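You operate a simulated robot arm through the tools that you are given. There is no shell and no other tool. Be economical: measure what you need, move in short steps, check, and stop when the job is done.

You are at the controls of a simulated two-armed robot. One attempt, no reset.

TASK
Fetch the sink plug with pull stem and stand it on the roll bench. Fetch the smoothing block and set it in the medium bottom disc on the packing table. Put one of the slot tags from the carton stand on the shelf under the work table. Push the sink cupboard door shut. Put two of the locating pins from the draining mat on the side stand. Push the open carton table side flap shut. Do these in any order. Set down upright: sink plug with pull stem, smoothing block, slot tag, locating pin.
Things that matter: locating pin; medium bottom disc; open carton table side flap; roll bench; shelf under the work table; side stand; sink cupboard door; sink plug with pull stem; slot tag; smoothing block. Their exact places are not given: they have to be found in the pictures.

Only the result counts: the job must be done as asked and must still hold three seconds after the hand-in. Knocking over, shifting, dropping, spilling or breaking anything else fails it.

THE ROBOT
Two 7-joint arms with fingered hands on one trunk, on a base that drives. Base frame: it is fixed to the floor where the robot stands at the start and does not move with it; the origin is under the middle of the robot, x ahead of it, y to its left, z up; the surface under the hand at the start is at about z = 0.85. Lengths are in m, angles in rad, forces in N, time in s.
The left shoulder is at the start at [0.06, 0.126, 1.18], the right one opposite. With the tool pointing down near the work surface each hand reaches from about 0.36 to 0.72 m from the robot's upright axis, wherever it stands, measured 20 degrees to its own side. Places, roughly: locating pin (3x3x12 cm) [0.2, 6.5, 0.9]; locating pin (4x4x12 cm) [0.4, 6.6, 0.9]; medium bottom disc (21x21x5 cm) [-5.9, 7.5, 0.9]; open carton table side flap [-5.3, 7.9, 1]; roll bench [0.5, -2.6, 0.8]; shelf under the work table [-2.7, 5.9, 0.4]; side stand [-3.7, 4.8, 0.5]; sink cupboard door [-0.1, 6.4, 0.5]; sink plug with pull stem (8x8x15 cm) [0.5, -0.1, 0.9]; slot tag [-5.5, 8, 0.75]; smoothing block (9x6x7 cm) [-5.7, 7.6, 0.9]. Payload 2.5 kg a hand.
The TCP of each hand is the grasp point between the finger pads, 0.03 m short of the fingertips. In the tool frame z runs along the fingers and y along their closing line. The gripper opens to 0.104 m. The gripper's body begins 0.035 m behind the TCP. The gripper is a hand of 5 fingers: y runs from the thumb to the fingers, the wrist lies at [-0.015, -0.104, -0.178] in the tool frame, and closing takes about 1.5 s.
Orientation is that of the tool frame in the base frame, as a unit quaternion [x, y, z, w]. With the fingers straight down and the wrist toward the robot, the tool's x, y and z point along [0, 1, 0], [1, 0, 0] and [0, 0, -1] of the base frame.

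THE INTERFACE
- The arms move only by the tool drive_tool. It takes "left_steps", "right_steps" or both (then of equal length, played together; a hand with none holds still); each is one flat list of numbers, 6 for each row, row after row: the shift along the tool's x, y, z in units of 400 mm (1.0 is 400 mm), then the turn, a rotation vector about the tool's x, y, z in units of 90 degrees (1.0 is 90 degrees). In form: [dx, dy, dz, wx, wy, wz, dx, dy, dz, wx, wy, wz, ...]. A call has 1 to 12 rows; each row is the pose to reach, as a shift and turn from the pose commanded when the call began, along the tool's axes at that moment. "left_grip" and "right_grip" are, for a hand that has rows, the closure, from 0 (fully open) to 1 (shut), set as the call begins (left out, the last holds). A call with a number of a shift or a turn outside -1 to 1 is refused whole. A row lasts 0.2 s, in which the tool goes at most 0.05 m and 0.15 rad; a call with a longer step from one row to the next is refused whole, and so is a gripper value outside its range. Where a pose cannot be reached the arm comes as near as it can. A force on the tool above 40 N (or 10 N above the force at the start of the call, whichever is more), or a blocked arm, ends the call early, and 0.2 s more pass. The fingers move at their own pace (about 0.153 m/s each) and stop on an object; they squeeze with about 23 N. The grip force told is the motor's: it shows also when the fingers shut on nothing. Time passes only in rows, and 0.2 s behind the last, so rows that repeat a pose let the fingers close. The reply holds the time, the measured pose of the TCP, the force on the tool along the base axes, the opening and the grip force, in the units named above and with some noise, with the torque about the TCP (base axes, N m) and any sound that the robot's microphone picked up, and new pictures: "show" is both (left out), scene, wrist or none (wrist: the cameras of the hands that moved).
- Cameras (640 x 400 px; columns grow to the right, rows downward): "scene" is now at [0.1223, -0.0259, 1.3887]; the picture's right is [-0.30, -0.96, 0.00], its down [-0.56, 0.17, -0.81] and it looks along [0.77, -0.24, -0.59] (base axes); focal length 286 px, centre (320, 200). "left" rides on the left gripper at [-0.08, -0.078, -0.141] in its tool frame; the picture's right is [-0.78, -0.30, 0.56], its down [0.53, -0.78, 0.33] and it looks along [0.33, 0.56, 0.76] (tool axes); focal length 247 px, centre (320, 200). "right" rides on the right gripper at [0.08, -0.078, -0.141] in its tool frame; the picture's right is [-0.78, 0.30, -0.56], its down [-0.53, -0.78, 0.33] and it looks along [-0.33, 0.56, 0.76] (tool axes); focal length 247 px, centre (320, 200).
- lift_body(by): slides the trunk up (or, below 0, down) by that many m; the arms and the scene camera ride with it, the base frame stays. It gives what a move gives, with no picture.
- drive_base(legs): drives the robot by 1 to 6 legs, each [ahead, left, turn to the left] in m, m and rad, along the robot's own axes; the way and the turn of a leg run together, so that a leg with both is an arc; at most 1.5 m and 3.142 rad a leg. The arms and the cameras ride along, it lands a little off, and it stops where it bumps. It gives what a move gives, and a new picture of the scene camera.
- move_fingers(index, middle, ring, little, thumb_bend, thumb_turn, hand): sets how far each is bent, from 0 (flat) to 1 (curled in); at 0.3 the hand is open as for a grip, at 0.7 the pads meet at the TCP. One left out holds its place. A second passes; each finger stops where it meets its share of the squeeze, and holds until it gets a number again. A gripper value or a shape takes the hand back. It gives what a move gives, with no picture; readings hold the bend of each and the force on index, middle, ring, little, thumb and palm. thumb_turn goes from beside the hand (0) to across from the fingers (1), as for a grip.
- preshape(shape, hand): the hand has 5 fingers and takes this shape, open, in about a second: jaw (thumb against the fingers, like two jaws); tri (thumb and two fingers); tip (a fingertip pinch); poke (one finger out to press); point (the index stretched); flat (the hand flat); cup (the hand cupped); fist (a fist). The gripper value then closes the fingers along that shape, each until it touches; the sizes above hold for jaw. It gives what a move gives, with no picture.
- turn_head(pan, tilt): turns the head with the scene camera to pan (to the left, within 1.501 rad either way) and tilt (down, from -0.506 to 1.204), counted from straight ahead of the robot. It gives what a move gives, and a new picture of the scene camera.
- locate(camera, pixels): for up to 12 pixels [column, row] of the newest picture of that camera ("zoom" is the newest enlarged one), the place [x, y, z] in the base frame of the surface seen there, good to about 0.003 m. The clock stands still meanwhile.
- enlarge(camera, box): a new picture of the part [left, top, right, bottom] of that camera's present view, enlarged. The clock stands still meanwhile.
- sign_off(): hands the job in; it is judged then, once.

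Keep the steps short. Do not move on a guess: measure, check each grasp and each placing, and mend mistakes. In all there are 124 turns and 260 pictures (those below and enlarged ones count). Leave the grippers open and the arms clear of the work at the hand-in unless told otherwise, and finish with a single line.

The tools are called as name(argument=value, ...) on one line, values as JSON. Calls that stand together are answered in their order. drive_tool: Moves the arms, as the interface text tells. Its arguments: {"type":"object","properties":{"left_steps":{"type":"array","items":{"type":"number"}},"left_grip":{"type":"number"},"right_steps":{"type":"array","items":{"type":"number"}},"right_grip":{"type":"number"},"show":{"type":"string","enum":["both","scene","wrist","none"]}},"required":[]} The other tools are called the same way: lift_body (by) slides the trunk up or down; preshape (shape, hand) gives the hand a shape; move_fingers (index, middle, ring, little, thumb_bend, thumb_turn, hand) moves the fingers one by one; drive_base (legs) drives the base; turn_head (pan, tilt) turns the head that bears the scene camera; locate (camera, pixels) gives the place of the surface under pixels of a picture; enlarge (camera, box) takes an enlarged picture of a part of a camera's view; sign_off () hands the job in.

At the start:

```text
t: 0.0
left_tool_pos: [0.5026, 0.1477, 1.0753]
left_ee_rot: [0.707, 0.707, 0.0, 0.0]
left_wrist_force: [-0.4, -1.5, -0.1]
left_ft_torque: [0.01, -0.02, -0.03]
left_width: 0.1038
left_gripper_force: 0.0
left_shape: jaw
left_bend: [0.3, 0.3, 0.3, 0.3, 0.3, 0.98]
left_finger forces: [0.0, 0.0, 0.1, 0.1, 0.1, 0.1]
right_tool_pos: [0.4217, -0.3102, 1.1587]
right_ee_rot: [0.707, 0.706, 0.012, -0.04]
right_wrist_force: [0.5, -0.3, -0.3]
right_ft_torque: [0.01, 0.02, -0.01]
right_width: 0.1038
right_gripper_force: 0.0
right_shape: jaw
right_bend: [0.3, 0.3, 0.3, 0.3, 0.3, 0.98]
right_finger forces: [0.1, 0.1, 0.0, 0.0, 0.0, 0.0]
trunk travel left (down, up): [-0.575, 0.365]
robot x, y, heading: [0.0008, 0.0013, -0.0]
head pan, tilt: [-0.3, 0.632]
```

scene: 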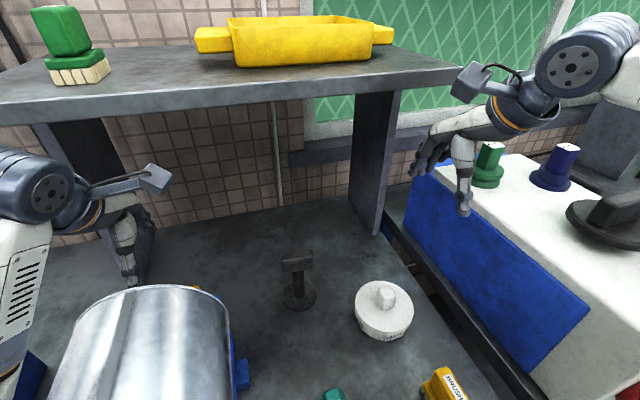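
right: 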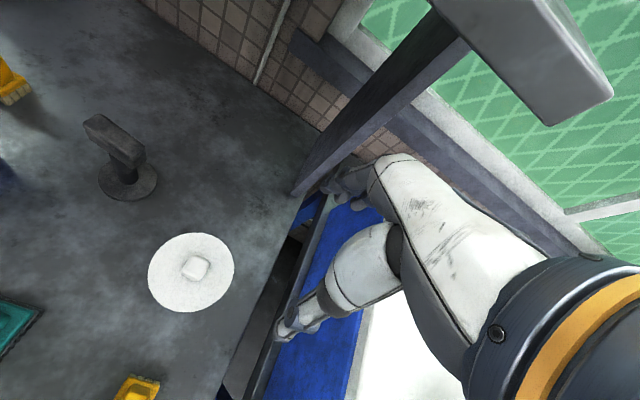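
left: 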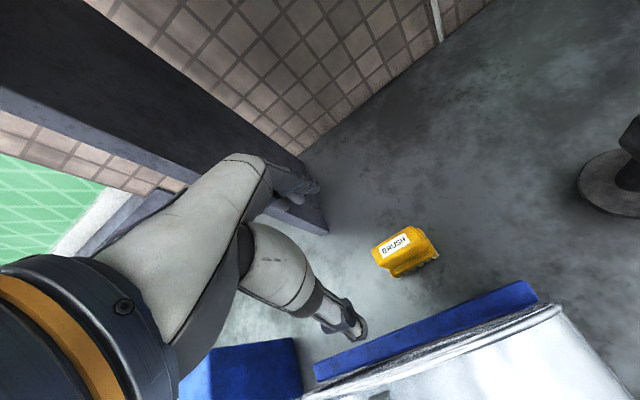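

I see a dark T-handled object at about (298,285) in the scene, which may be the sink plug. I'll measure it.

locate(camera="scene", pixels=[[297, 258], [298, 275], [300, 295], [285, 263], [312, 258], [340, 260], [384, 292], [384, 318], [225, 45], [300, 310], [270, 340], [255, 130]])

enlarge(camera="scene", box=[220, 220, 440, 358])

```text
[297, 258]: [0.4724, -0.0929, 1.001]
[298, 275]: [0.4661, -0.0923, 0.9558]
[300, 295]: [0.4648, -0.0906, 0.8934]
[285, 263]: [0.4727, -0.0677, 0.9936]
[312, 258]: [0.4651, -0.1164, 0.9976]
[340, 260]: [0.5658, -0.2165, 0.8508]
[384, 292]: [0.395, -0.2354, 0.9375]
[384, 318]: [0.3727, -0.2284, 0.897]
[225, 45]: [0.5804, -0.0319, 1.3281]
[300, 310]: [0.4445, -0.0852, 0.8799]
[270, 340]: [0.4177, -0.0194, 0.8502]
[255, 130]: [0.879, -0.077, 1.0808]
```

```text
2.90 times, centred on (330, 289) of scene
```

zoom: 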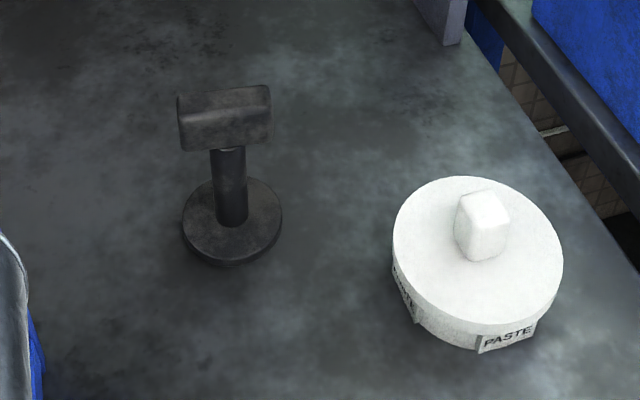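

The plug has a T-handle about 6 cm long along y, with its top at z≈1.00 and its centre near (0.475,-0.092). The right hand comes above it and levels out first.

drive_tool(right_steps=[0.109, 0.0275, 0.01, -0.005, -0.01, 0, 0.218, 0.055, 0.02, -0.01, -0.02, 0, 0.327, 0.0825, 0.03, -0.015, -0.03, 0, 0.436, 0.11, 0.04, -0.02, -0.04, 0, 0.545, 0.1375, 0.05, -0.025, -0.047, 0, 0.545, 0.1375, 0.05, -0.025, -0.047, 0], right_grip=0)

```text
t: 1.4
left_tool_pos: [0.5021, 0.1482, 1.0747]
left_ee_rot: [0.707, 0.707, 0.0, 0.001]
left_wrist_force: [-0.2, -0.2, -1.0]
left_ft_torque: [0.02, 0.02, -0.01]
left_width: 0.104
left_gripper_force: 0.0
left_shape: jaw
left_bend: [0.3, 0.3, 0.3, 0.3, 0.3, 0.98]
left_finger forces: [0.1, 0.0, 0.0, 0.1, 0.1, 0.0]
right_tool_pos: [0.4762, -0.0911, 1.1528]
right_ee_rot: [0.708, 0.706, 0.001, 0.0]
right_wrist_force: [0.4, -0.7, -0.9]
right_ft_torque: [0.01, 0.01, -0.02]
right_width: 0.1034
right_gripper_force: 0.1
right_shape: jaw
right_bend: [0.3, 0.3, 0.3, 0.3, 0.3, 0.98]
right_finger forces: [0.0, 0.0, 0.0, 0.0, 0.1, 0.0]
trunk travel left (down, up): [-0.575, 0.365]
robot x, y, heading: [0.0005, -0.0012, 0.001]
head pan, tilt: [-0.3, 0.632]
```

scene: 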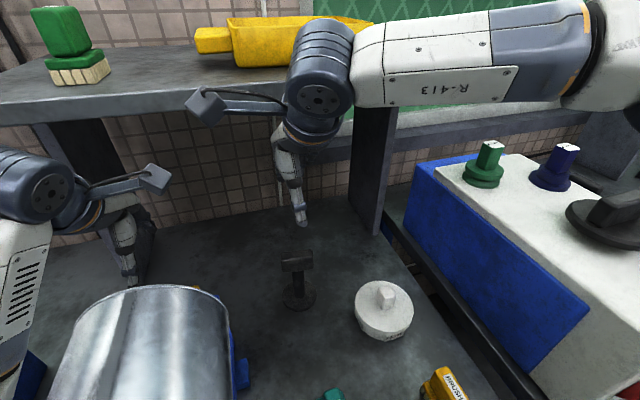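
right: 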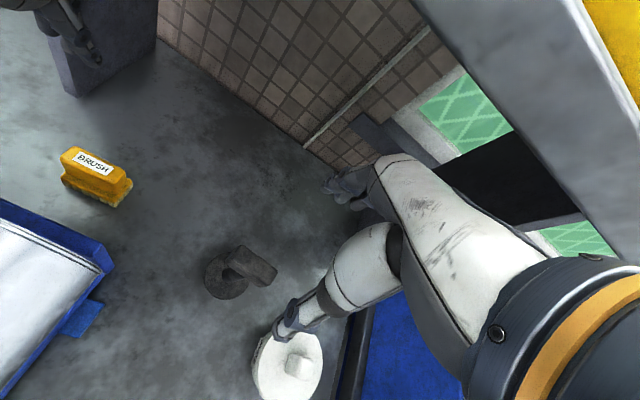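

The TCP projects right onto the handle in the wrist view. I'll check the handle with the right camera.

locate(camera="right", pixels=[[252, 263], [240, 250], [268, 268], [235, 263], [262, 280], [270, 275], [225, 285]])

enlarge(camera="right", box=[180, 225, 300, 300])

```text
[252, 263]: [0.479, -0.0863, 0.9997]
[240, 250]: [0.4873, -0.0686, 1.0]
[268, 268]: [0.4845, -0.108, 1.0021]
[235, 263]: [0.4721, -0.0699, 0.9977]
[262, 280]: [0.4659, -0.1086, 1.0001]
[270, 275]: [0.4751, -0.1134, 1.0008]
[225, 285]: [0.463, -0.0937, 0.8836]
```

```text
5.33 times, centred on (240, 262) of right
```

zoom: 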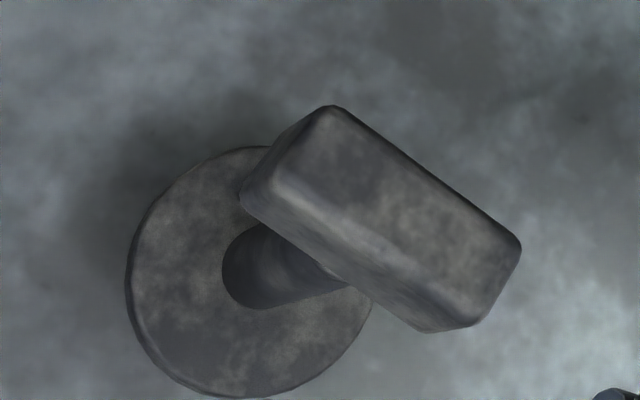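

The handle centre is (0.477,-0.092), under the TCP. I'll lower by 0.168 m and then close.

drive_tool(right_steps=[0, 0, 0.1, 0, 0, 0, 0, 0, 0.2, 0, 0, 0, 0, 0, 0.3, 0, 0, 0, 0, 0, 0.38, 0, 0, 0, 0, 0, 0.42, 0, 0, 0, 0, 0, 0.42, 0, 0, 0], show="wrist")

drive_tool(right_steps=[0, 0, 0, 0, 0, 0, 0, 0, 0, 0, 0, 0, 0, 0, 0, 0, 0, 0, 0, 0, 0, 0, 0, 0, 0, 0, 0, 0, 0, 0, 0, 0, 0, 0, 0, 0, 0, 0, 0, 0, 0, 0, 0, 0, 0, 0, 0, 0], right_grip=1, show="wrist")

```text
t: 2.8
left_tool_pos: [0.5027, 0.148, 1.0751]
left_ee_rot: [0.707, 0.707, -0.001, 0.0]
left_wrist_force: [-0.1, -1.0, 0.0]
left_ft_torque: [-0.01, 0.01, 0.01]
left_width: 0.1039
left_gripper_force: 0.0
left_shape: jaw
left_bend: [0.3, 0.3, 0.3, 0.3, 0.3, 0.98]
left_finger forces: [0.0, 0.0, 0.0, 0.0, 0.1, 0.0]
right_tool_pos: [0.4766, -0.0907, 0.9853]
right_ee_rot: [0.708, 0.706, 0.0, 0.0]
right_wrist_force: [0.3, 0.4, 0.2]
right_ft_torque: [0.0, -0.03, 0.03]
right_width: 0.1038
right_gripper_force: 0.0
right_shape: jaw
right_bend: [0.3, 0.3, 0.3, 0.3, 0.3, 0.98]
right_finger forces: [0.0, 0.0, 0.0, 0.0, 0.0, 0.0]
trunk travel left (down, up): [-0.575, 0.365]
robot x, y, heading: [-0.0016, 0.0056, 0.003]
head pan, tilt: [-0.3, 0.632]
```

right: 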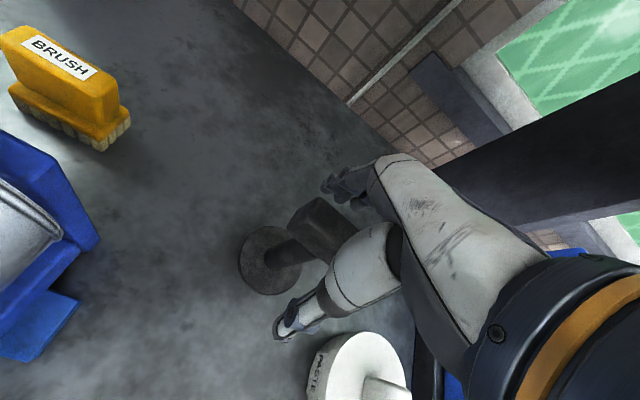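

```text
t: 4.6
left_tool_pos: [0.5035, 0.1482, 1.0757]
left_ee_rot: [0.707, 0.707, 0.0, 0.0]
left_wrist_force: [0.8, 1.0, -0.6]
left_ft_torque: [0.0, 0.01, -0.04]
left_width: 0.1038
left_gripper_force: 0.1
left_shape: jaw
left_bend: [0.3, 0.3, 0.3, 0.3, 0.3, 0.98]
left_finger forces: [0.0, 0.0, 0.0, 0.0, 0.1, 0.0]
right_tool_pos: [0.4779, -0.0903, 0.9842]
right_ee_rot: [0.708, 0.706, 0.001, 0.001]
right_wrist_force: [-0.9, -0.1, 0.2]
right_ft_torque: [0.01, -0.01, 0.01]
right_width: 0.0166
right_gripper_force: 23.2
right_shape: jaw
right_bend: [0.73, 0.61, 0.62, 0.66, 0.74, 1.0]
right_finger forces: [11.3, 5.3, 2.4, 0.1, 20.6, 0.1]
trunk travel left (down, up): [-0.575, 0.365]
robot x, y, heading: [0.0002, 0.0034, -0.003]
head pan, tilt: [-0.3, 0.632]
```

right: 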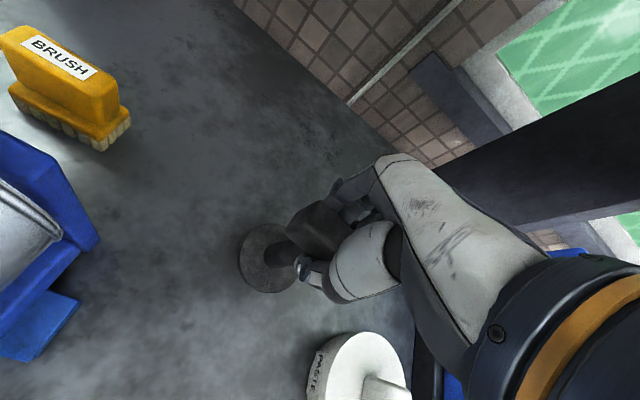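

The grip has hold (23 N, index, middle and thumb loaded). I'll lift 0.14 m and pull it slightly back.

drive_tool(right_steps=[0, 0, -0.06, 0, 0, 0, 0, 0, -0.14, 0, 0, 0, 0, 0, -0.25, 0, 0, 0, 0, 0, -0.36, 0, 0, 0, 0, -0.1, -0.36, 0, 0, 0, 0, -0.15, -0.36, 0, 0, 0])

```text
t: 6.0
left_tool_pos: [0.5019, 0.1471, 1.0754]
left_ee_rot: [0.707, 0.707, 0.0, -0.001]
left_wrist_force: [0.0, 0.2, -0.4]
left_ft_torque: [0.04, -0.02, 0.01]
left_width: 0.1035
left_gripper_force: 0.1
left_shape: jaw
left_bend: [0.3, 0.3, 0.3, 0.3, 0.3, 0.98]
left_finger forces: [0.0, 0.1, 0.1, 0.0, 0.0, 0.0]
right_tool_pos: [0.4179, -0.0898, 1.1282]
right_ee_rot: [0.708, 0.706, 0.0, 0.0]
right_wrist_force: [0.4, 0.5, -2.1]
right_ft_torque: [-0.05, 0.03, -0.02]
right_width: 0.0164
right_gripper_force: 23.4
right_shape: jaw
right_bend: [0.73, 0.61, 0.62, 0.66, 0.74, 1.0]
right_finger forces: [12.1, 5.6, 2.5, 0.0, 20.8, 0.0]
trunk travel left (down, up): [-0.575, 0.365]
robot x, y, heading: [0.0024, 0.0029, 0.006]
head pan, tilt: [-0.3, 0.632]
```

scene: 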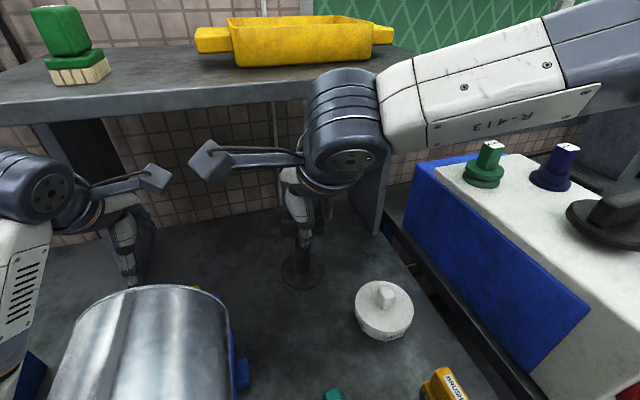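
right: 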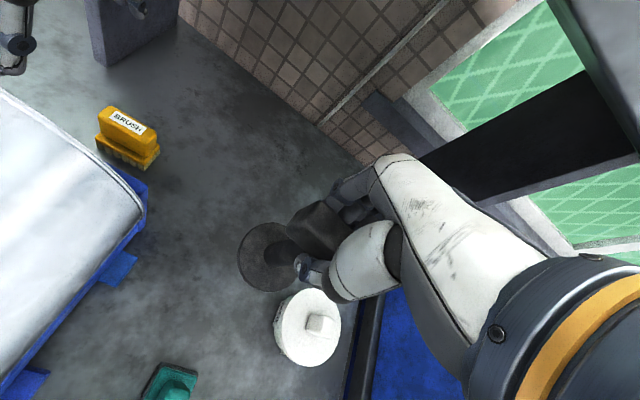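

The plug is held, with its bottom at about z=0.99. I'll look right and along the floor before driving.

turn_head(pan=-1.5, tilt=0.35)

turn_head(pan=1.5, tilt=0.2)

```text
t: 7.4
left_tool_pos: [0.5021, 0.1471, 1.074]
left_ee_rot: [0.708, 0.707, 0.0, 0.0]
left_wrist_force: [-0.1, 0.1, 0.7]
left_ft_torque: [0.02, -0.02, 0.0]
left_width: 0.1037
left_gripper_force: 0.0
left_shape: jaw
left_bend: [0.3, 0.3, 0.3, 0.3, 0.3, 0.98]
left_finger forces: [0.0, 0.0, 0.1, 0.0, 0.0, 0.0]
right_tool_pos: [0.4172, -0.0905, 1.1295]
right_ee_rot: [0.708, 0.706, 0.001, 0.0]
right_wrist_force: [-0.8, 0.7, -2.0]
right_ft_torque: [-0.04, 0.02, -0.01]
right_width: 0.0166
right_gripper_force: 23.2
right_shape: jaw
right_bend: [0.73, 0.61, 0.62, 0.66, 0.74, 1.0]
right_finger forces: [12.1, 5.8, 2.5, 0.0, 20.7, 0.0]
trunk travel left (down, up): [-0.575, 0.365]
robot x, y, heading: [0.0002, -0.0014, -0.001]
head pan, tilt: [-1.499, 0.351]
```

scene: 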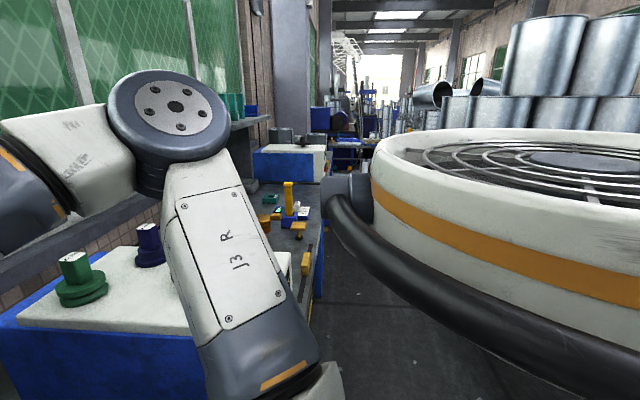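

```text
t: 10.0
left_tool_pos: [0.5025, 0.1477, 1.075]
left_ee_rot: [0.707, 0.707, 0.0, 0.0]
left_wrist_force: [0.1, 0.3, 0.4]
left_ft_torque: [0.0, 0.01, 0.02]
left_width: 0.1038
left_gripper_force: 0.0
left_shape: jaw
left_bend: [0.3, 0.3, 0.3, 0.3, 0.3, 0.98]
left_finger forces: [0.0, 0.0, 0.0, 0.1, 0.1, 0.0]
right_tool_pos: [0.419, -0.091, 1.128]
right_ee_rot: [0.708, 0.706, 0.001, 0.001]
right_wrist_force: [0.0, 0.0, -2.8]
right_ft_torque: [0.01, 0.02, 0.01]
right_width: 0.0164
right_gripper_force: 22.8
right_shape: jaw
right_bend: [0.73, 0.61, 0.62, 0.66, 0.74, 1.0]
right_finger forces: [12.0, 5.7, 2.4, 0.1, 20.9, 0.0]
trunk travel left (down, up): [-0.575, 0.365]
robot x, y, heading: [-0.0006, 0.0026, -0.004]
head pan, tilt: [1.499, 0.201]
```

scene: 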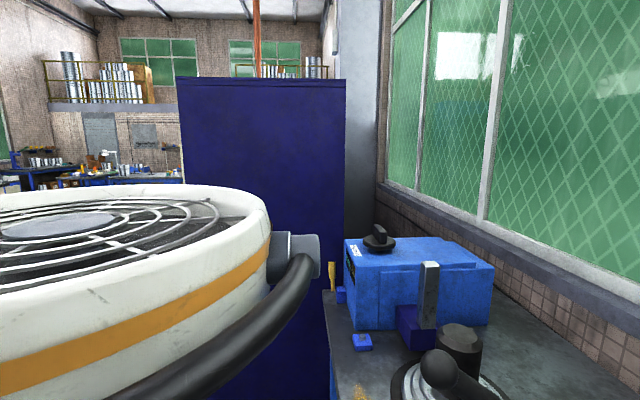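

A white ring with an orange band shows up on both sides behind the camera. I need to know whether it's my own body, so I'll measure it.

locate(camera="scene", pixels=[[100, 225], [200, 240], [50, 210], [300, 250], [220, 200], [260, 120], [260, 300], [40, 180], [100, 170], [420, 250], [460, 370]])

turn_head(pan=-1.5, tilt=0.1)

locate(camera="scene", pixels=[[285, 200], [295, 260], [270, 230], [325, 270], [340, 300], [345, 230], [350, 210], [450, 170], [430, 90], [560, 50], [300, 185], [380, 115]])

```text
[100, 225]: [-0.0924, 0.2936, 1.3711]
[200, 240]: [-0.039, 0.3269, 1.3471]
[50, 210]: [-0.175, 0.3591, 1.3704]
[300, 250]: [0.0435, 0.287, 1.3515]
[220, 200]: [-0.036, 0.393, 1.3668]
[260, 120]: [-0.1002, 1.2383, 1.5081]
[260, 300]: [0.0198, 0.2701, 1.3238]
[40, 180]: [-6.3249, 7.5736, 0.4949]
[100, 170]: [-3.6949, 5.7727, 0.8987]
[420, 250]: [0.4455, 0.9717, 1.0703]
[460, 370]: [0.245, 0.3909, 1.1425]
```

```text
t: 12.6
left_tool_pos: [0.5036, 0.1472, 1.0746]
left_ee_rot: [0.707, 0.707, 0.001, 0.0]
left_wrist_force: [-0.2, 0.8, 0.1]
left_ft_torque: [-0.02, 0.01, -0.02]
left_width: 0.1037
left_gripper_force: 0.0
left_shape: jaw
left_bend: [0.3, 0.3, 0.3, 0.3, 0.3, 0.98]
left_finger forces: [0.0, 0.1, 0.0, 0.1, 0.0, 0.0]
right_tool_pos: [0.4178, -0.0911, 1.1283]
right_ee_rot: [0.708, 0.706, 0.002, 0.001]
right_wrist_force: [0.8, 0.2, -1.4]
right_ft_torque: [-0.01, 0.02, 0.02]
right_width: 0.0163
right_gripper_force: 22.9
right_shape: jaw
right_bend: [0.73, 0.61, 0.62, 0.66, 0.74, 1.0]
right_finger forces: [12.1, 5.7, 2.4, 0.0, 20.7, 0.0]
trunk travel left (down, up): [-0.575, 0.365]
robot x, y, heading: [0.0028, 0.0006, 0.002]
head pan, tilt: [-1.499, 0.099]
```

scene: 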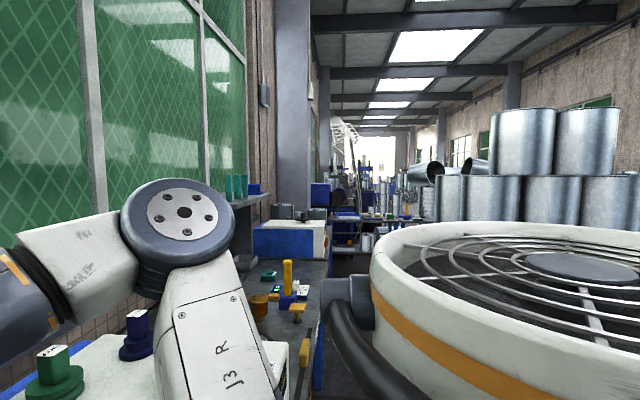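

```text
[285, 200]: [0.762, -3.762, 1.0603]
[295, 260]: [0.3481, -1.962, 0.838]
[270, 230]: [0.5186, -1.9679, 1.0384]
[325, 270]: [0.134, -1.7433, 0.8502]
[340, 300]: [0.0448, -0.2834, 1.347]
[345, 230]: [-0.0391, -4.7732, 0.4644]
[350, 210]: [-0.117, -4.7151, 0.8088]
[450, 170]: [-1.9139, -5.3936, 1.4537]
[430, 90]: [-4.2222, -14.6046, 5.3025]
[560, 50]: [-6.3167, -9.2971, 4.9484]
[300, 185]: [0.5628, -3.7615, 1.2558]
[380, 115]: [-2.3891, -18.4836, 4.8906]
```

The ring is my own body. Before backing off I'll check the drum under the left hand and the shelf's front edge.

turn_head(pan=0.2, tilt=0.8)

```text
t: 14.3
left_tool_pos: [0.5022, 0.1487, 1.0744]
left_ee_rot: [0.707, 0.708, 0.001, 0.0]
left_wrist_force: [1.0, 0.0, -0.5]
left_ft_torque: [0.01, -0.02, -0.01]
left_width: 0.1036
left_gripper_force: 0.1
left_shape: jaw
left_bend: [0.3, 0.3, 0.3, 0.3, 0.3, 0.98]
left_finger forces: [0.0, 0.0, 0.1, 0.0, 0.0, 0.0]
right_tool_pos: [0.4172, -0.0906, 1.1292]
right_ee_rot: [0.708, 0.707, 0.0, 0.0]
right_wrist_force: [-0.6, 0.0, -2.3]
right_ft_torque: [-0.01, -0.03, -0.04]
right_width: 0.0166
right_gripper_force: 23.0
right_shape: jaw
right_bend: [0.73, 0.61, 0.62, 0.66, 0.74, 1.0]
right_finger forces: [12.2, 5.7, 2.4, 0.1, 20.7, 0.0]
trunk travel left (down, up): [-0.575, 0.365]
robot x, y, heading: [-0.0022, 0.001, 0.006]
head pan, tilt: [0.201, 0.799]
```

scene: 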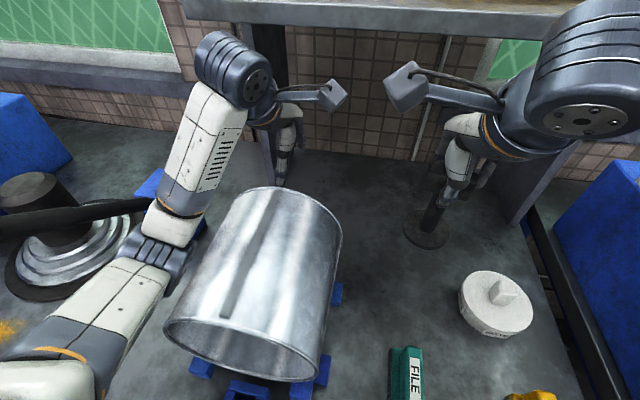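

locate(camera="scene", pixels=[[265, 190], [250, 250], [210, 320], [280, 375], [340, 240], [200, 5], [500, 20], [165, 320], [405, 370], [240, 385]])

```text
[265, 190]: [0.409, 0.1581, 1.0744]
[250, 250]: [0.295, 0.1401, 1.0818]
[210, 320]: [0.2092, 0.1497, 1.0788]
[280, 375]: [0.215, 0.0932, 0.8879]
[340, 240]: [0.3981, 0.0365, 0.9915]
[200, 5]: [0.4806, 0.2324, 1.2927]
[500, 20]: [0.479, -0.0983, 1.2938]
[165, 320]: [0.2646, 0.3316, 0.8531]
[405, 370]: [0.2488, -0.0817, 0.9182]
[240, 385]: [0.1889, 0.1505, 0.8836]
```

The drum lies right behind the left hand: x 0.21–0.41, top z 1.08. The shelf edge is above at x≥0.48, so backing off as is would strike the drum. I'll make a left fist to shorten the hand and then bring it back over the drum with care.

preshape(hand="left", shape="fist")

drive_tool(left_steps=[0, -0.02, 0, 0, 0, 0, 0, -0.04, 0, 0, 0, 0, 0, -0.04, 0, 0, 0, 0], left_grip=1)

locate(camera="scene", pixels=[[210, 18], [210, 24], [350, 20], [350, 30], [350, 35]])

```text
t: 15.2
left_tool_pos: [0.5025, 0.1496, 1.0749]
left_ee_rot: [0.707, 0.707, 0.0, 0.0]
left_wrist_force: [-0.9, 0.2, 0.4]
left_ft_torque: [0.02, 0.0, 0.0]
left_width: 0.0
left_gripper_force: 0.0
left_shape: fist
left_bend: [1.0, 1.0, 1.0, 1.0, 0.86, 0.85]
left_finger forces: [0.0, 0.1, 0.0, 0.0, 0.1, 0.0]
right_tool_pos: [0.4186, -0.0902, 1.1279]
right_ee_rot: [0.708, 0.706, 0.001, 0.001]
right_wrist_force: [0.0, 0.0, -2.2]
right_ft_torque: [0.02, 0.03, 0.04]
right_width: 0.0167
right_gripper_force: 23.0
right_shape: jaw
right_bend: [0.73, 0.61, 0.62, 0.66, 0.74, 1.0]
right_finger forces: [12.2, 5.7, 2.4, 0.1, 20.6, 0.0]
trunk travel left (down, up): [-0.575, 0.365]
robot x, y, heading: [0.0031, -0.0013, -0.004]
head pan, tilt: [0.201, 0.799]
```

```text
t: 16.0
left_tool_pos: [0.486, 0.1485, 1.0758]
left_ee_rot: [0.707, 0.707, 0.0, 0.0]
left_wrist_force: [0.5, 0.4, 1.1]
left_ft_torque: [0.04, -0.03, 0.0]
left_width: 0.0
left_gripper_force: 0.0
left_shape: fist
left_bend: [1.0, 1.0, 1.0, 1.0, 0.86, 0.85]
left_finger forces: [0.1, 0.1, 0.0, 0.1, 0.0, 0.0]
right_tool_pos: [0.4169, -0.0904, 1.128]
right_ee_rot: [0.708, 0.706, 0.0, 0.001]
right_wrist_force: [0.0, -0.1, -3.3]
right_ft_torque: [0.0, -0.01, -0.01]
right_width: 0.0164
right_gripper_force: 23.1
right_shape: jaw
right_bend: [0.73, 0.61, 0.62, 0.66, 0.74, 1.0]
right_finger forces: [12.2, 5.7, 2.4, 0.0, 20.7, 0.0]
trunk travel left (down, up): [-0.575, 0.365]
robot x, y, heading: [0.005, 0.0015, 0.003]
head pan, tilt: [0.201, 0.799]
```

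scene: 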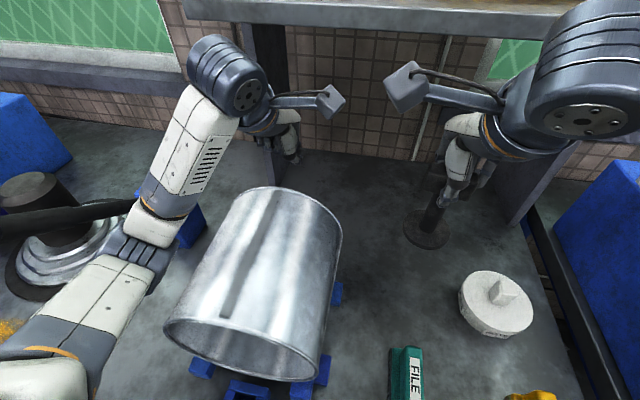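
left: 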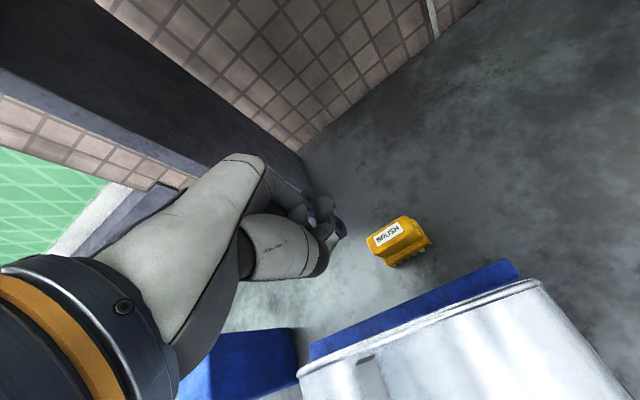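

```text
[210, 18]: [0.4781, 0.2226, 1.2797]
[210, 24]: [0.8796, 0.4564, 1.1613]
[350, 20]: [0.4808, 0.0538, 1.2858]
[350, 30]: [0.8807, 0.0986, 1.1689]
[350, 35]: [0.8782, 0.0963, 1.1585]
```

locate(camera="left", pixels=[[325, 262], [340, 232], [305, 280], [312, 215], [270, 280], [300, 200]])

locate(camera="scene", pixels=[[292, 160], [288, 152], [275, 110], [295, 115]])

```text
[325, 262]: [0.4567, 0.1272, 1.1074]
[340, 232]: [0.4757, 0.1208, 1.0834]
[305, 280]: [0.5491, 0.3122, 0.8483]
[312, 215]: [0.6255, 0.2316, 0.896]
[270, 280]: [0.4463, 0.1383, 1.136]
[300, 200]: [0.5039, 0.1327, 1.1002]
```

```text
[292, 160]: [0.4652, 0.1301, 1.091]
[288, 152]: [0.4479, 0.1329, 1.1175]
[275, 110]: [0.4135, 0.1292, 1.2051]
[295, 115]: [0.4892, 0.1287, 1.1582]
```

The lowest point of the fist is z≈1.083. I'll raise it 3.5 cm, which stays below the shelf underside at 1.275, then bring it back 6 cm and up 12 cm.

drive_tool(left_steps=[0, 0, -0.05, 0, 0, 0, 0, 0, -0.0875, 0, 0, 0, 0, -0.08, -0.0875, 0, 0, 0, 0, -0.16, -0.1, 0, 0, 0, 0, -0.16, -0.2, 0, 0, 0, 0, -0.16, -0.3, 0, 0, 0, 0, -0.16, -0.4, 0, 0, 0], show="scene")

```text
t: 17.6
left_tool_pos: [0.4238, 0.1459, 1.2361]
left_ee_rot: [0.707, 0.707, 0.0, 0.0]
left_wrist_force: [0.4, 0.0, -0.5]
left_ft_torque: [0.04, 0.01, 0.02]
left_width: 0.0
left_gripper_force: 0.1
left_shape: fist
left_bend: [1.0, 1.0, 1.0, 1.0, 0.86, 0.85]
left_finger forces: [0.0, 0.0, 0.1, 0.1, 0.0, 0.0]
right_tool_pos: [0.4176, -0.091, 1.1274]
right_ee_rot: [0.707, 0.707, 0.001, 0.0]
right_wrist_force: [-0.2, -0.3, -2.1]
right_ft_torque: [0.04, 0.05, -0.02]
right_width: 0.0165
right_gripper_force: 23.2
right_shape: jaw
right_bend: [0.73, 0.61, 0.62, 0.66, 0.74, 1.0]
right_finger forces: [12.7, 5.8, 2.5, 0.1, 20.7, 0.0]
trunk travel left (down, up): [-0.575, 0.365]
robot x, y, heading: [-0.001, -0.0005, -0.003]
head pan, tilt: [0.201, 0.799]
```

scene: 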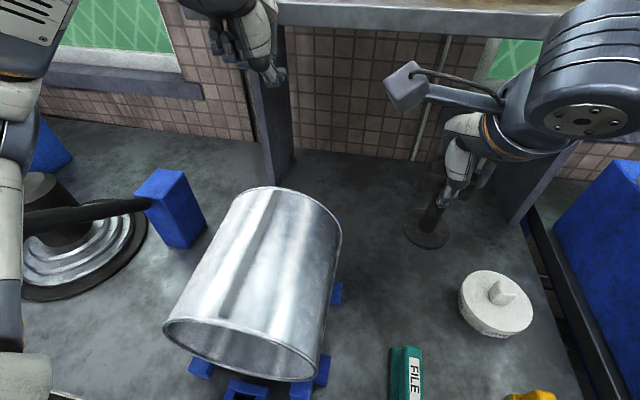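

Both hands are clear. I'll back off 0.6 m straight and look left and right.

drive_base(legs=[[-0.6, 0, 0]])

turn_head(pan=-1.3, tilt=0.3)

```text
t: 21.1
left_tool_pos: [-0.1849, 0.1479, 1.235]
left_ee_rot: [0.706, 0.708, 0.0, 0.001]
left_wrist_force: [0.4, 0.3, -0.2]
left_ft_torque: [0.0, -0.05, 0.01]
left_width: 0.0
left_gripper_force: 0.1
left_shape: fist
left_bend: [1.0, 1.0, 1.0, 1.0, 0.86, 0.85]
left_finger forces: [0.0, 0.0, 0.0, 0.0, 0.1, 0.0]
right_tool_pos: [-0.1896, -0.0903, 1.128]
right_ee_rot: [0.707, 0.707, 0.0, 0.0]
right_wrist_force: [0.3, 0.3, -2.3]
right_ft_torque: [0.02, -0.03, -0.04]
right_width: 0.0169
right_gripper_force: 23.4
right_shape: jaw
right_bend: [0.73, 0.61, 0.62, 0.66, 0.74, 1.0]
right_finger forces: [12.7, 5.8, 2.6, 0.0, 20.7, 0.0]
trunk travel left (down, up): [-0.575, 0.365]
robot x, y, heading: [-0.6049, -0.0038, 0.005]
head pan, tilt: [0.201, 0.799]
```

scene: 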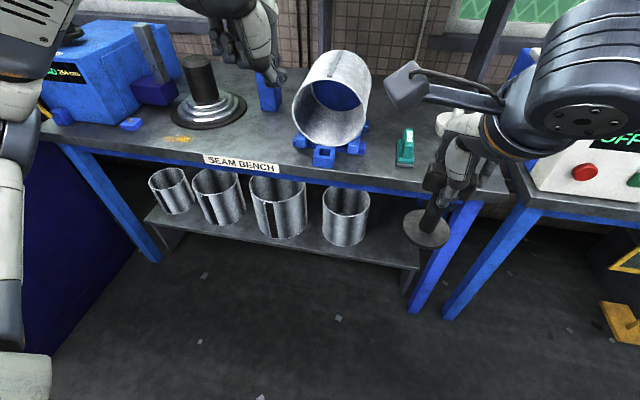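

```text
t: 22.7
left_tool_pos: [-0.1836, 0.1481, 1.2357]
left_ee_rot: [0.706, 0.708, 0.0, 0.0]
left_wrist_force: [-0.4, -0.7, -0.5]
left_ft_torque: [-0.03, 0.01, -0.01]
left_width: 0.0002
left_gripper_force: 0.1
left_shape: fist
left_bend: [1.0, 1.0, 1.0, 1.0, 0.86, 0.85]
left_finger forces: [0.0, 0.1, 0.0, 0.0, 0.0, 0.1]
right_tool_pos: [-0.1887, -0.0899, 1.1275]
right_ee_rot: [0.706, 0.708, 0.001, 0.001]
right_wrist_force: [-0.3, -0.9, -2.5]
right_ft_torque: [-0.05, 0.02, 0.0]
right_width: 0.0167
right_gripper_force: 23.2
right_shape: jaw
right_bend: [0.73, 0.61, 0.62, 0.66, 0.74, 1.0]
right_finger forces: [12.9, 5.8, 2.6, 0.1, 20.8, 0.0]
trunk travel left (down, up): [-0.575, 0.365]
robot x, y, heading: [-0.6078, -0.0025, 0.007]
head pan, tilt: [-1.3, 0.3]
```

scene: 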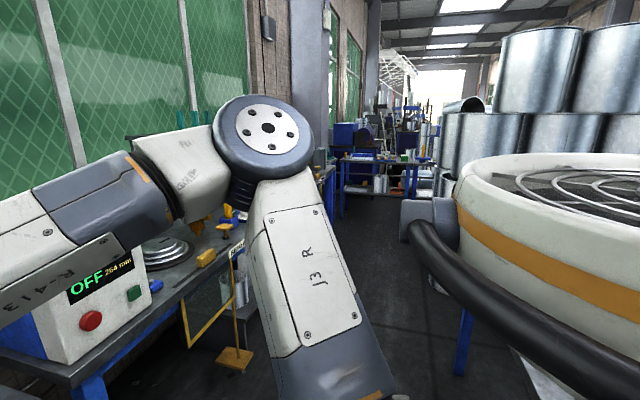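

locate(camera="scene", pixels=[[235, 355], [230, 255], [185, 340], [205, 257], [225, 212], [465, 330], [240, 300], [360, 160], [380, 250], [395, 300], [130, 390], [480, 140]])

enlarge(camera="scene", box=[120, 150, 340, 288])

```text
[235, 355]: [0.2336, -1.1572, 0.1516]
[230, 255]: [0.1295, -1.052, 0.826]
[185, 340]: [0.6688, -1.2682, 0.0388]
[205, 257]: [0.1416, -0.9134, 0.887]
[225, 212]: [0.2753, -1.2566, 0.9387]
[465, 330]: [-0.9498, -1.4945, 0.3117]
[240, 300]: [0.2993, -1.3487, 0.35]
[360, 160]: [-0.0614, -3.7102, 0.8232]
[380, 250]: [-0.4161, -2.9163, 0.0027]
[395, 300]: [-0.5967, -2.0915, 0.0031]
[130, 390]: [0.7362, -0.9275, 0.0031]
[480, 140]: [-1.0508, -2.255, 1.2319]
```

```text
2.90 times, centred on (230, 219) of scene
```

zoom: 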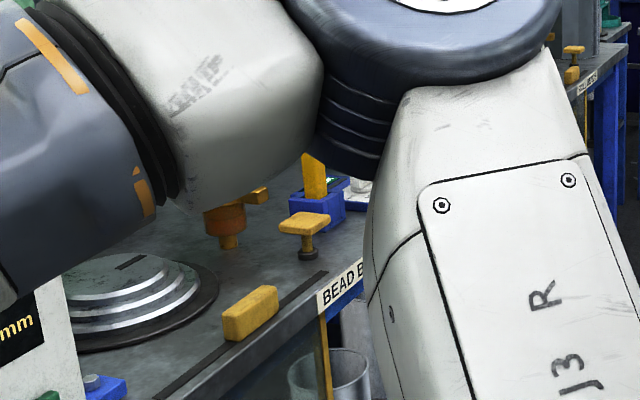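

locate(camera="scene", pixels=[[470, 200], [540, 155], [620, 160], [460, 175], [600, 215], [630, 240], [600, 150], [450, 190], [560, 118], [500, 375], [540, 390], [450, 350]])

turn_head(pan=-1.5, tilt=0.6)

```text
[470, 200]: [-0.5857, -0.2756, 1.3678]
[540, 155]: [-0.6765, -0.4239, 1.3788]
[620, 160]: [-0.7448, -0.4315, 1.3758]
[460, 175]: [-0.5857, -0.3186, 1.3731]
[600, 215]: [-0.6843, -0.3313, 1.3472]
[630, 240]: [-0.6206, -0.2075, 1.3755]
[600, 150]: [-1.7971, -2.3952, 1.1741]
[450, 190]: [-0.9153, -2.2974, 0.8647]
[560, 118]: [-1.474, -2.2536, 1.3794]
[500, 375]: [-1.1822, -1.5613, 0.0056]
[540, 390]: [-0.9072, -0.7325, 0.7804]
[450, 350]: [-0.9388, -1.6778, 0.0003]
```

```text
t: 23.5
left_tool_pos: [-0.1845, 0.1483, 1.2353]
left_ee_rot: [0.706, 0.708, 0.0, -0.001]
left_wrist_force: [0.2, 1.1, -0.2]
left_ft_torque: [-0.02, -0.04, -0.01]
left_width: 0.0
left_gripper_force: 0.0
left_shape: fist
left_bend: [1.0, 1.0, 1.0, 1.0, 0.86, 0.85]
left_finger forces: [0.0, 0.0, 0.0, 0.0, 0.1, 0.0]
right_tool_pos: [-0.1878, -0.09, 1.1279]
right_ee_rot: [0.707, 0.708, 0.0, 0.001]
right_wrist_force: [-0.5, -0.2, -2.1]
right_ft_torque: [0.01, 0.01, -0.02]
right_width: 0.0167
right_gripper_force: 23.2
right_shape: jaw
right_bend: [0.73, 0.61, 0.62, 0.66, 0.74, 1.0]
right_finger forces: [12.8, 5.7, 2.4, 0.0, 20.7, 0.1]
trunk travel left (down, up): [-0.575, 0.365]
robot x, y, heading: [-0.6097, 0.0005, 0.0]
head pan, tilt: [-1.499, 0.6]
```

scene: 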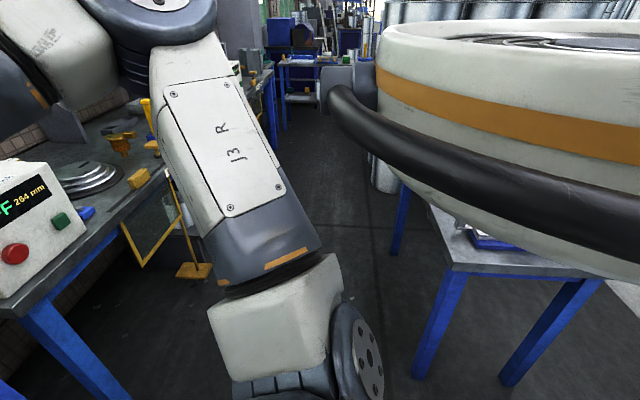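

The aisle is about 1 m wide, between the benches (front x≈0.13) and a table and stacks behind (x<-0.92). My upper body reaches about 0.55 m behind the axis. I'll raise the trunk, move up to x≈-0.3 and strafe right.

lift_body(by=0.15)

drive_base(legs=[[0.31, 0, 0], [0, -1.2, 0]])

turn_head(pan=-1.0, tilt=0.5)

```text
t: 25.2
left_tool_pos: [-0.1854, 0.1483, 1.3845]
left_ee_rot: [0.706, 0.708, 0.0, 0.0]
left_wrist_force: [-0.4, 0.3, -0.8]
left_ft_torque: [0.04, -0.04, -0.02]
left_width: 0.0
left_gripper_force: 0.1
left_shape: fist
left_bend: [1.0, 1.0, 1.0, 1.0, 0.86, 0.85]
left_finger forces: [0.1, 0.0, 0.0, 0.0, 0.1, 0.1]
right_tool_pos: [-0.1893, -0.0905, 1.278]
right_ee_rot: [0.707, 0.708, 0.0, 0.001]
right_wrist_force: [-0.7, -0.2, -3.3]
right_ft_torque: [-0.02, 0.03, -0.01]
right_width: 0.0167
right_gripper_force: 23.1
right_shape: jaw
right_bend: [0.73, 0.61, 0.62, 0.66, 0.74, 1.0]
right_finger forces: [12.8, 5.8, 2.5, 0.0, 20.6, 0.0]
trunk travel left (down, up): [-0.725, 0.215]
robot x, y, heading: [-0.6101, 0.0005, 0.004]
head pan, tilt: [-1.499, 0.6]
```

```text
t: 33.0
left_tool_pos: [0.1256, -1.0589, 1.3844]
left_ee_rot: [0.709, 0.706, 0.0, 0.0]
left_wrist_force: [-0.7, -0.4, 0.1]
left_ft_torque: [-0.01, -0.01, 0.01]
left_width: 0.0
left_gripper_force: 0.1
left_shape: fist
left_bend: [1.0, 1.0, 1.0, 1.0, 0.86, 0.85]
left_finger forces: [0.1, 0.0, 0.0, 0.1, 0.0, 0.1]
right_tool_pos: [0.1183, -1.297, 1.2778]
right_ee_rot: [0.709, 0.705, 0.0, 0.0]
right_wrist_force: [0.0, -1.2, -2.0]
right_ft_torque: [-0.02, -0.01, -0.04]
right_width: 0.0164
right_gripper_force: 23.4
right_shape: jaw
right_bend: [0.73, 0.61, 0.63, 0.66, 0.74, 1.0]
right_finger forces: [13.0, 5.8, 2.5, 0.1, 20.6, 0.1]
trunk travel left (down, up): [-0.725, 0.215]
robot x, y, heading: [-0.2964, -1.2039, -0.002]
head pan, tilt: [-1.499, 0.6]
```

scene: 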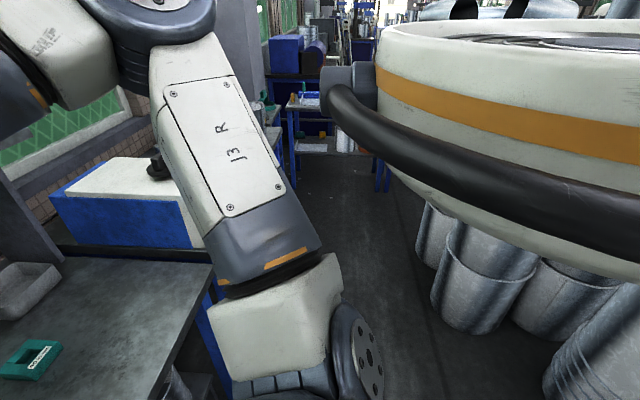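

```text
t: 33.9
left_tool_pos: [0.1259, -1.0599, 1.3852]
left_ee_rot: [0.708, 0.706, 0.0, 0.0]
left_wrist_force: [-0.3, 0.4, -0.1]
left_ft_torque: [-0.04, 0.03, -0.02]
left_width: 0.0003
left_gripper_force: 0.1
left_shape: fist
left_bend: [1.0, 1.0, 1.0, 1.0, 0.86, 0.85]
left_finger forces: [0.0, 0.0, 0.1, 0.0, 0.0, 0.1]
right_tool_pos: [0.1192, -1.2962, 1.2777]
right_ee_rot: [0.709, 0.705, 0.0, 0.0]
right_wrist_force: [-0.4, -0.4, -2.6]
right_ft_torque: [0.0, 0.01, 0.03]
right_width: 0.0165
right_gripper_force: 22.7
right_shape: jaw
right_bend: [0.73, 0.61, 0.63, 0.66, 0.74, 1.0]
right_finger forces: [13.1, 6.0, 2.5, 0.0, 20.5, 0.1]
trunk travel left (down, up): [-0.725, 0.215]
robot x, y, heading: [-0.2979, -1.2071, -0.002]
head pan, tilt: [-1.0, 0.499]
```

scene: 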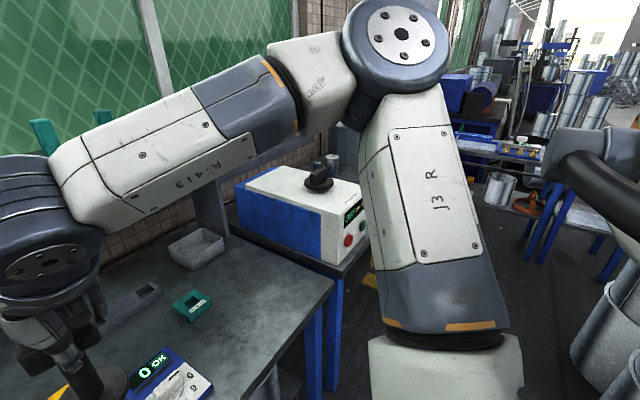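

The next bench is free-standing with trays on it. I'll strafe 1.0 m further and look ahead at it.

drive_base(legs=[[0, -1.0, 0]])

turn_head(pan=-0.2, tilt=0.75)

```text
t: 39.1
left_tool_pos: [0.123, -2.0503, 1.3851]
left_ee_rot: [0.707, 0.708, -0.001, 0.0]
left_wrist_force: [-0.1, -0.6, 0.5]
left_ft_torque: [-0.01, 0.03, -0.02]
left_width: 0.0
left_gripper_force: 0.1
left_shape: fist
left_bend: [1.0, 1.0, 1.0, 1.0, 0.86, 0.85]
left_finger forces: [0.0, 0.0, 0.0, 0.1, 0.0, 0.0]
right_tool_pos: [0.119, -2.2872, 1.2781]
right_ee_rot: [0.707, 0.707, 0.0, 0.0]
right_wrist_force: [-0.5, -0.5, -2.4]
right_ft_torque: [-0.02, 0.01, 0.03]
right_width: 0.0163
right_gripper_force: 23.2
right_shape: jaw
right_bend: [0.73, 0.61, 0.63, 0.66, 0.74, 1.0]
right_finger forces: [13.1, 6.0, 2.5, 0.0, 20.6, 0.0]
trunk travel left (down, up): [-0.725, 0.215]
robot x, y, heading: [-0.3008, -2.197, 0.002]
head pan, tilt: [-1.0, 0.499]
```

scene: 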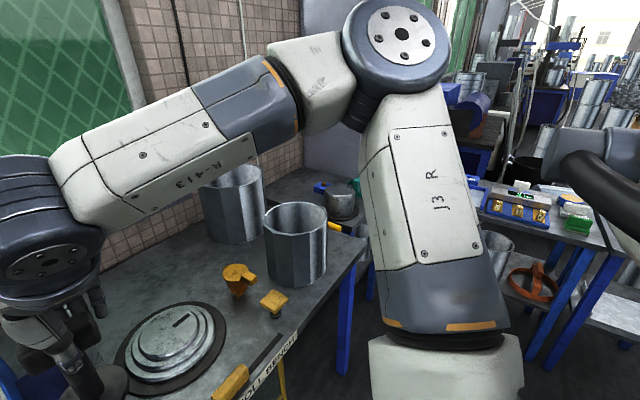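

```text
t: 40.2
left_tool_pos: [0.1239, -2.0492, 1.3854]
left_ee_rot: [0.707, 0.707, 0.0, 0.0]
left_wrist_force: [-1.0, 0.3, -0.1]
left_ft_torque: [-0.03, -0.02, 0.02]
left_width: 0.0
left_gripper_force: 0.0
left_shape: fist
left_bend: [1.0, 1.0, 1.0, 1.0, 0.86, 0.85]
left_finger forces: [0.0, 0.0, 0.1, 0.0, 0.0, 0.0]
right_tool_pos: [0.118, -2.2872, 1.2769]
right_ee_rot: [0.707, 0.707, 0.0, 0.0]
right_wrist_force: [-1.4, 0.0, -3.1]
right_ft_torque: [0.0, 0.04, 0.02]
right_width: 0.0166
right_gripper_force: 23.6
right_shape: jaw
right_bend: [0.73, 0.61, 0.63, 0.66, 0.74, 1.0]
right_finger forces: [13.2, 6.0, 2.5, 0.1, 20.6, 0.0]
trunk travel left (down, up): [-0.725, 0.215]
robot x, y, heading: [-0.2997, -2.1966, 0.0]
head pan, tilt: [-0.201, 0.75]
```

scene: 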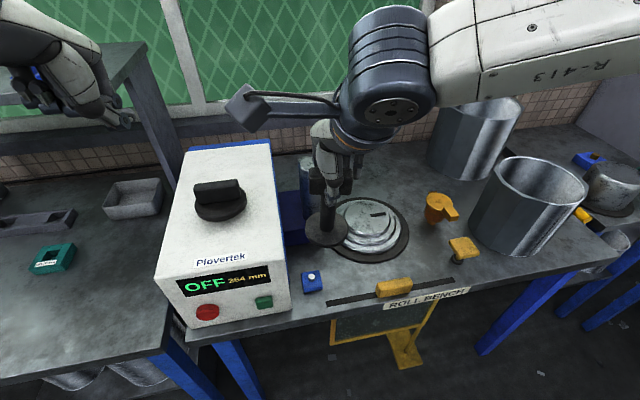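

The "ROLL BENCH" label is at (425,297), so this is the roll bench. I'll measure its free spots.

locate(camera="scene", pixels=[[430, 240], [440, 285], [425, 265], [335, 265], [463, 245], [520, 200], [520, 270], [570, 260], [435, 210], [375, 240], [405, 190], [300, 320]])

enlarge(camera="scene", box=[280, 160, 640, 385])

```text
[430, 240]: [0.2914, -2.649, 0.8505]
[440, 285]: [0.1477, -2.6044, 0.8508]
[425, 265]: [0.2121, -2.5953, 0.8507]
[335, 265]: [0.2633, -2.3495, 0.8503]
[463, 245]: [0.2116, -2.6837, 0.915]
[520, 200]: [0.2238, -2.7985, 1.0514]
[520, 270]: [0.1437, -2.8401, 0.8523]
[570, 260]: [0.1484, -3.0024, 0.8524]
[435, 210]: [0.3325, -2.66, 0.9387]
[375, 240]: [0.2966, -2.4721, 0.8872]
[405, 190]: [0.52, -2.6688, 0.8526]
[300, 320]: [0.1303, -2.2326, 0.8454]
```

```text
1.78 times, centred on (460, 272) of scene
```

zoom: 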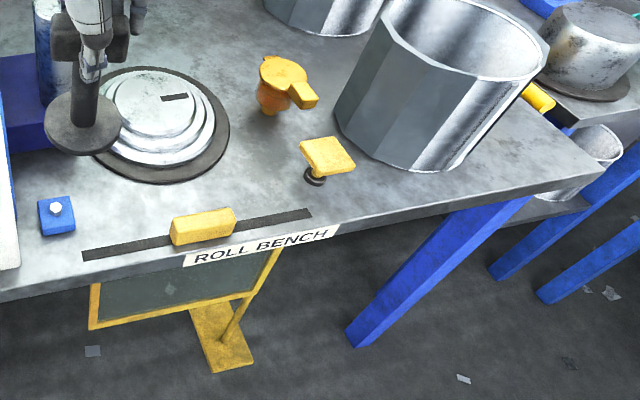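

locate(camera="zoom", pixels=[[229, 125], [205, 165], [160, 182], [230, 205], [260, 205], [305, 213], [308, 176], [265, 110], [315, 95], [240, 160], [270, 150], [260, 180]])

```text
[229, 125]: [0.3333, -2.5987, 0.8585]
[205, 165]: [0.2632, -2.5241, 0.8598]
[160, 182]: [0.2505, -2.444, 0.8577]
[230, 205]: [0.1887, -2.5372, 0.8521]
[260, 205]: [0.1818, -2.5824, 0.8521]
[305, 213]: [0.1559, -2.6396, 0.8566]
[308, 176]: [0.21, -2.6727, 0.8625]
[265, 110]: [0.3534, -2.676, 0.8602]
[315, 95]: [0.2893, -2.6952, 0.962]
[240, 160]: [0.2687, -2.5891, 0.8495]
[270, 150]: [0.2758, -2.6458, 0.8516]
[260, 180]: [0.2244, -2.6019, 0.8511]
```

I've chosen the spot (0.255,-2.602) in front of the turntable. It has at least 6 cm of clearance to everything, measured to the centre. I'll drive so that the plug hangs above it.

drive_base(legs=[[0, -0.315, 0], [0.135, 0, 0]])

```text
t: 43.2
left_tool_pos: [0.2582, -2.3611, 1.3854]
left_ee_rot: [0.707, 0.708, 0.001, 0.0]
left_wrist_force: [0.0, -0.5, -0.1]
left_ft_torque: [0.03, 0.01, -0.01]
left_width: 0.0
left_gripper_force: 0.0
left_shape: fist
left_bend: [1.0, 1.0, 1.0, 1.0, 0.86, 0.85]
left_finger forces: [0.0, 0.0, 0.1, 0.0, 0.0, 0.1]
right_tool_pos: [0.2531, -2.5993, 1.2783]
right_ee_rot: [0.708, 0.707, 0.0, 0.0]
right_wrist_force: [-0.3, 0.2, -3.2]
right_ft_torque: [0.0, 0.03, -0.02]
right_width: 0.0165
right_gripper_force: 23.6
right_shape: jaw
right_bend: [0.73, 0.61, 0.63, 0.66, 0.74, 1.0]
right_finger forces: [13.1, 6.0, 2.5, 0.0, 20.7, 0.1]
trunk travel left (down, up): [-0.725, 0.215]
robot x, y, heading: [-0.1649, -2.511, 0.001]
head pan, tilt: [-0.201, 0.75]
```

scene: 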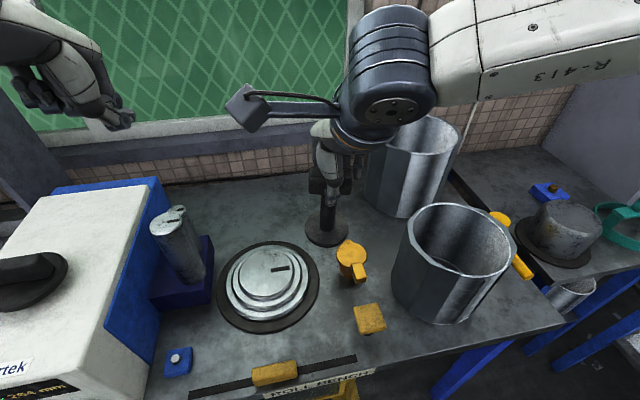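

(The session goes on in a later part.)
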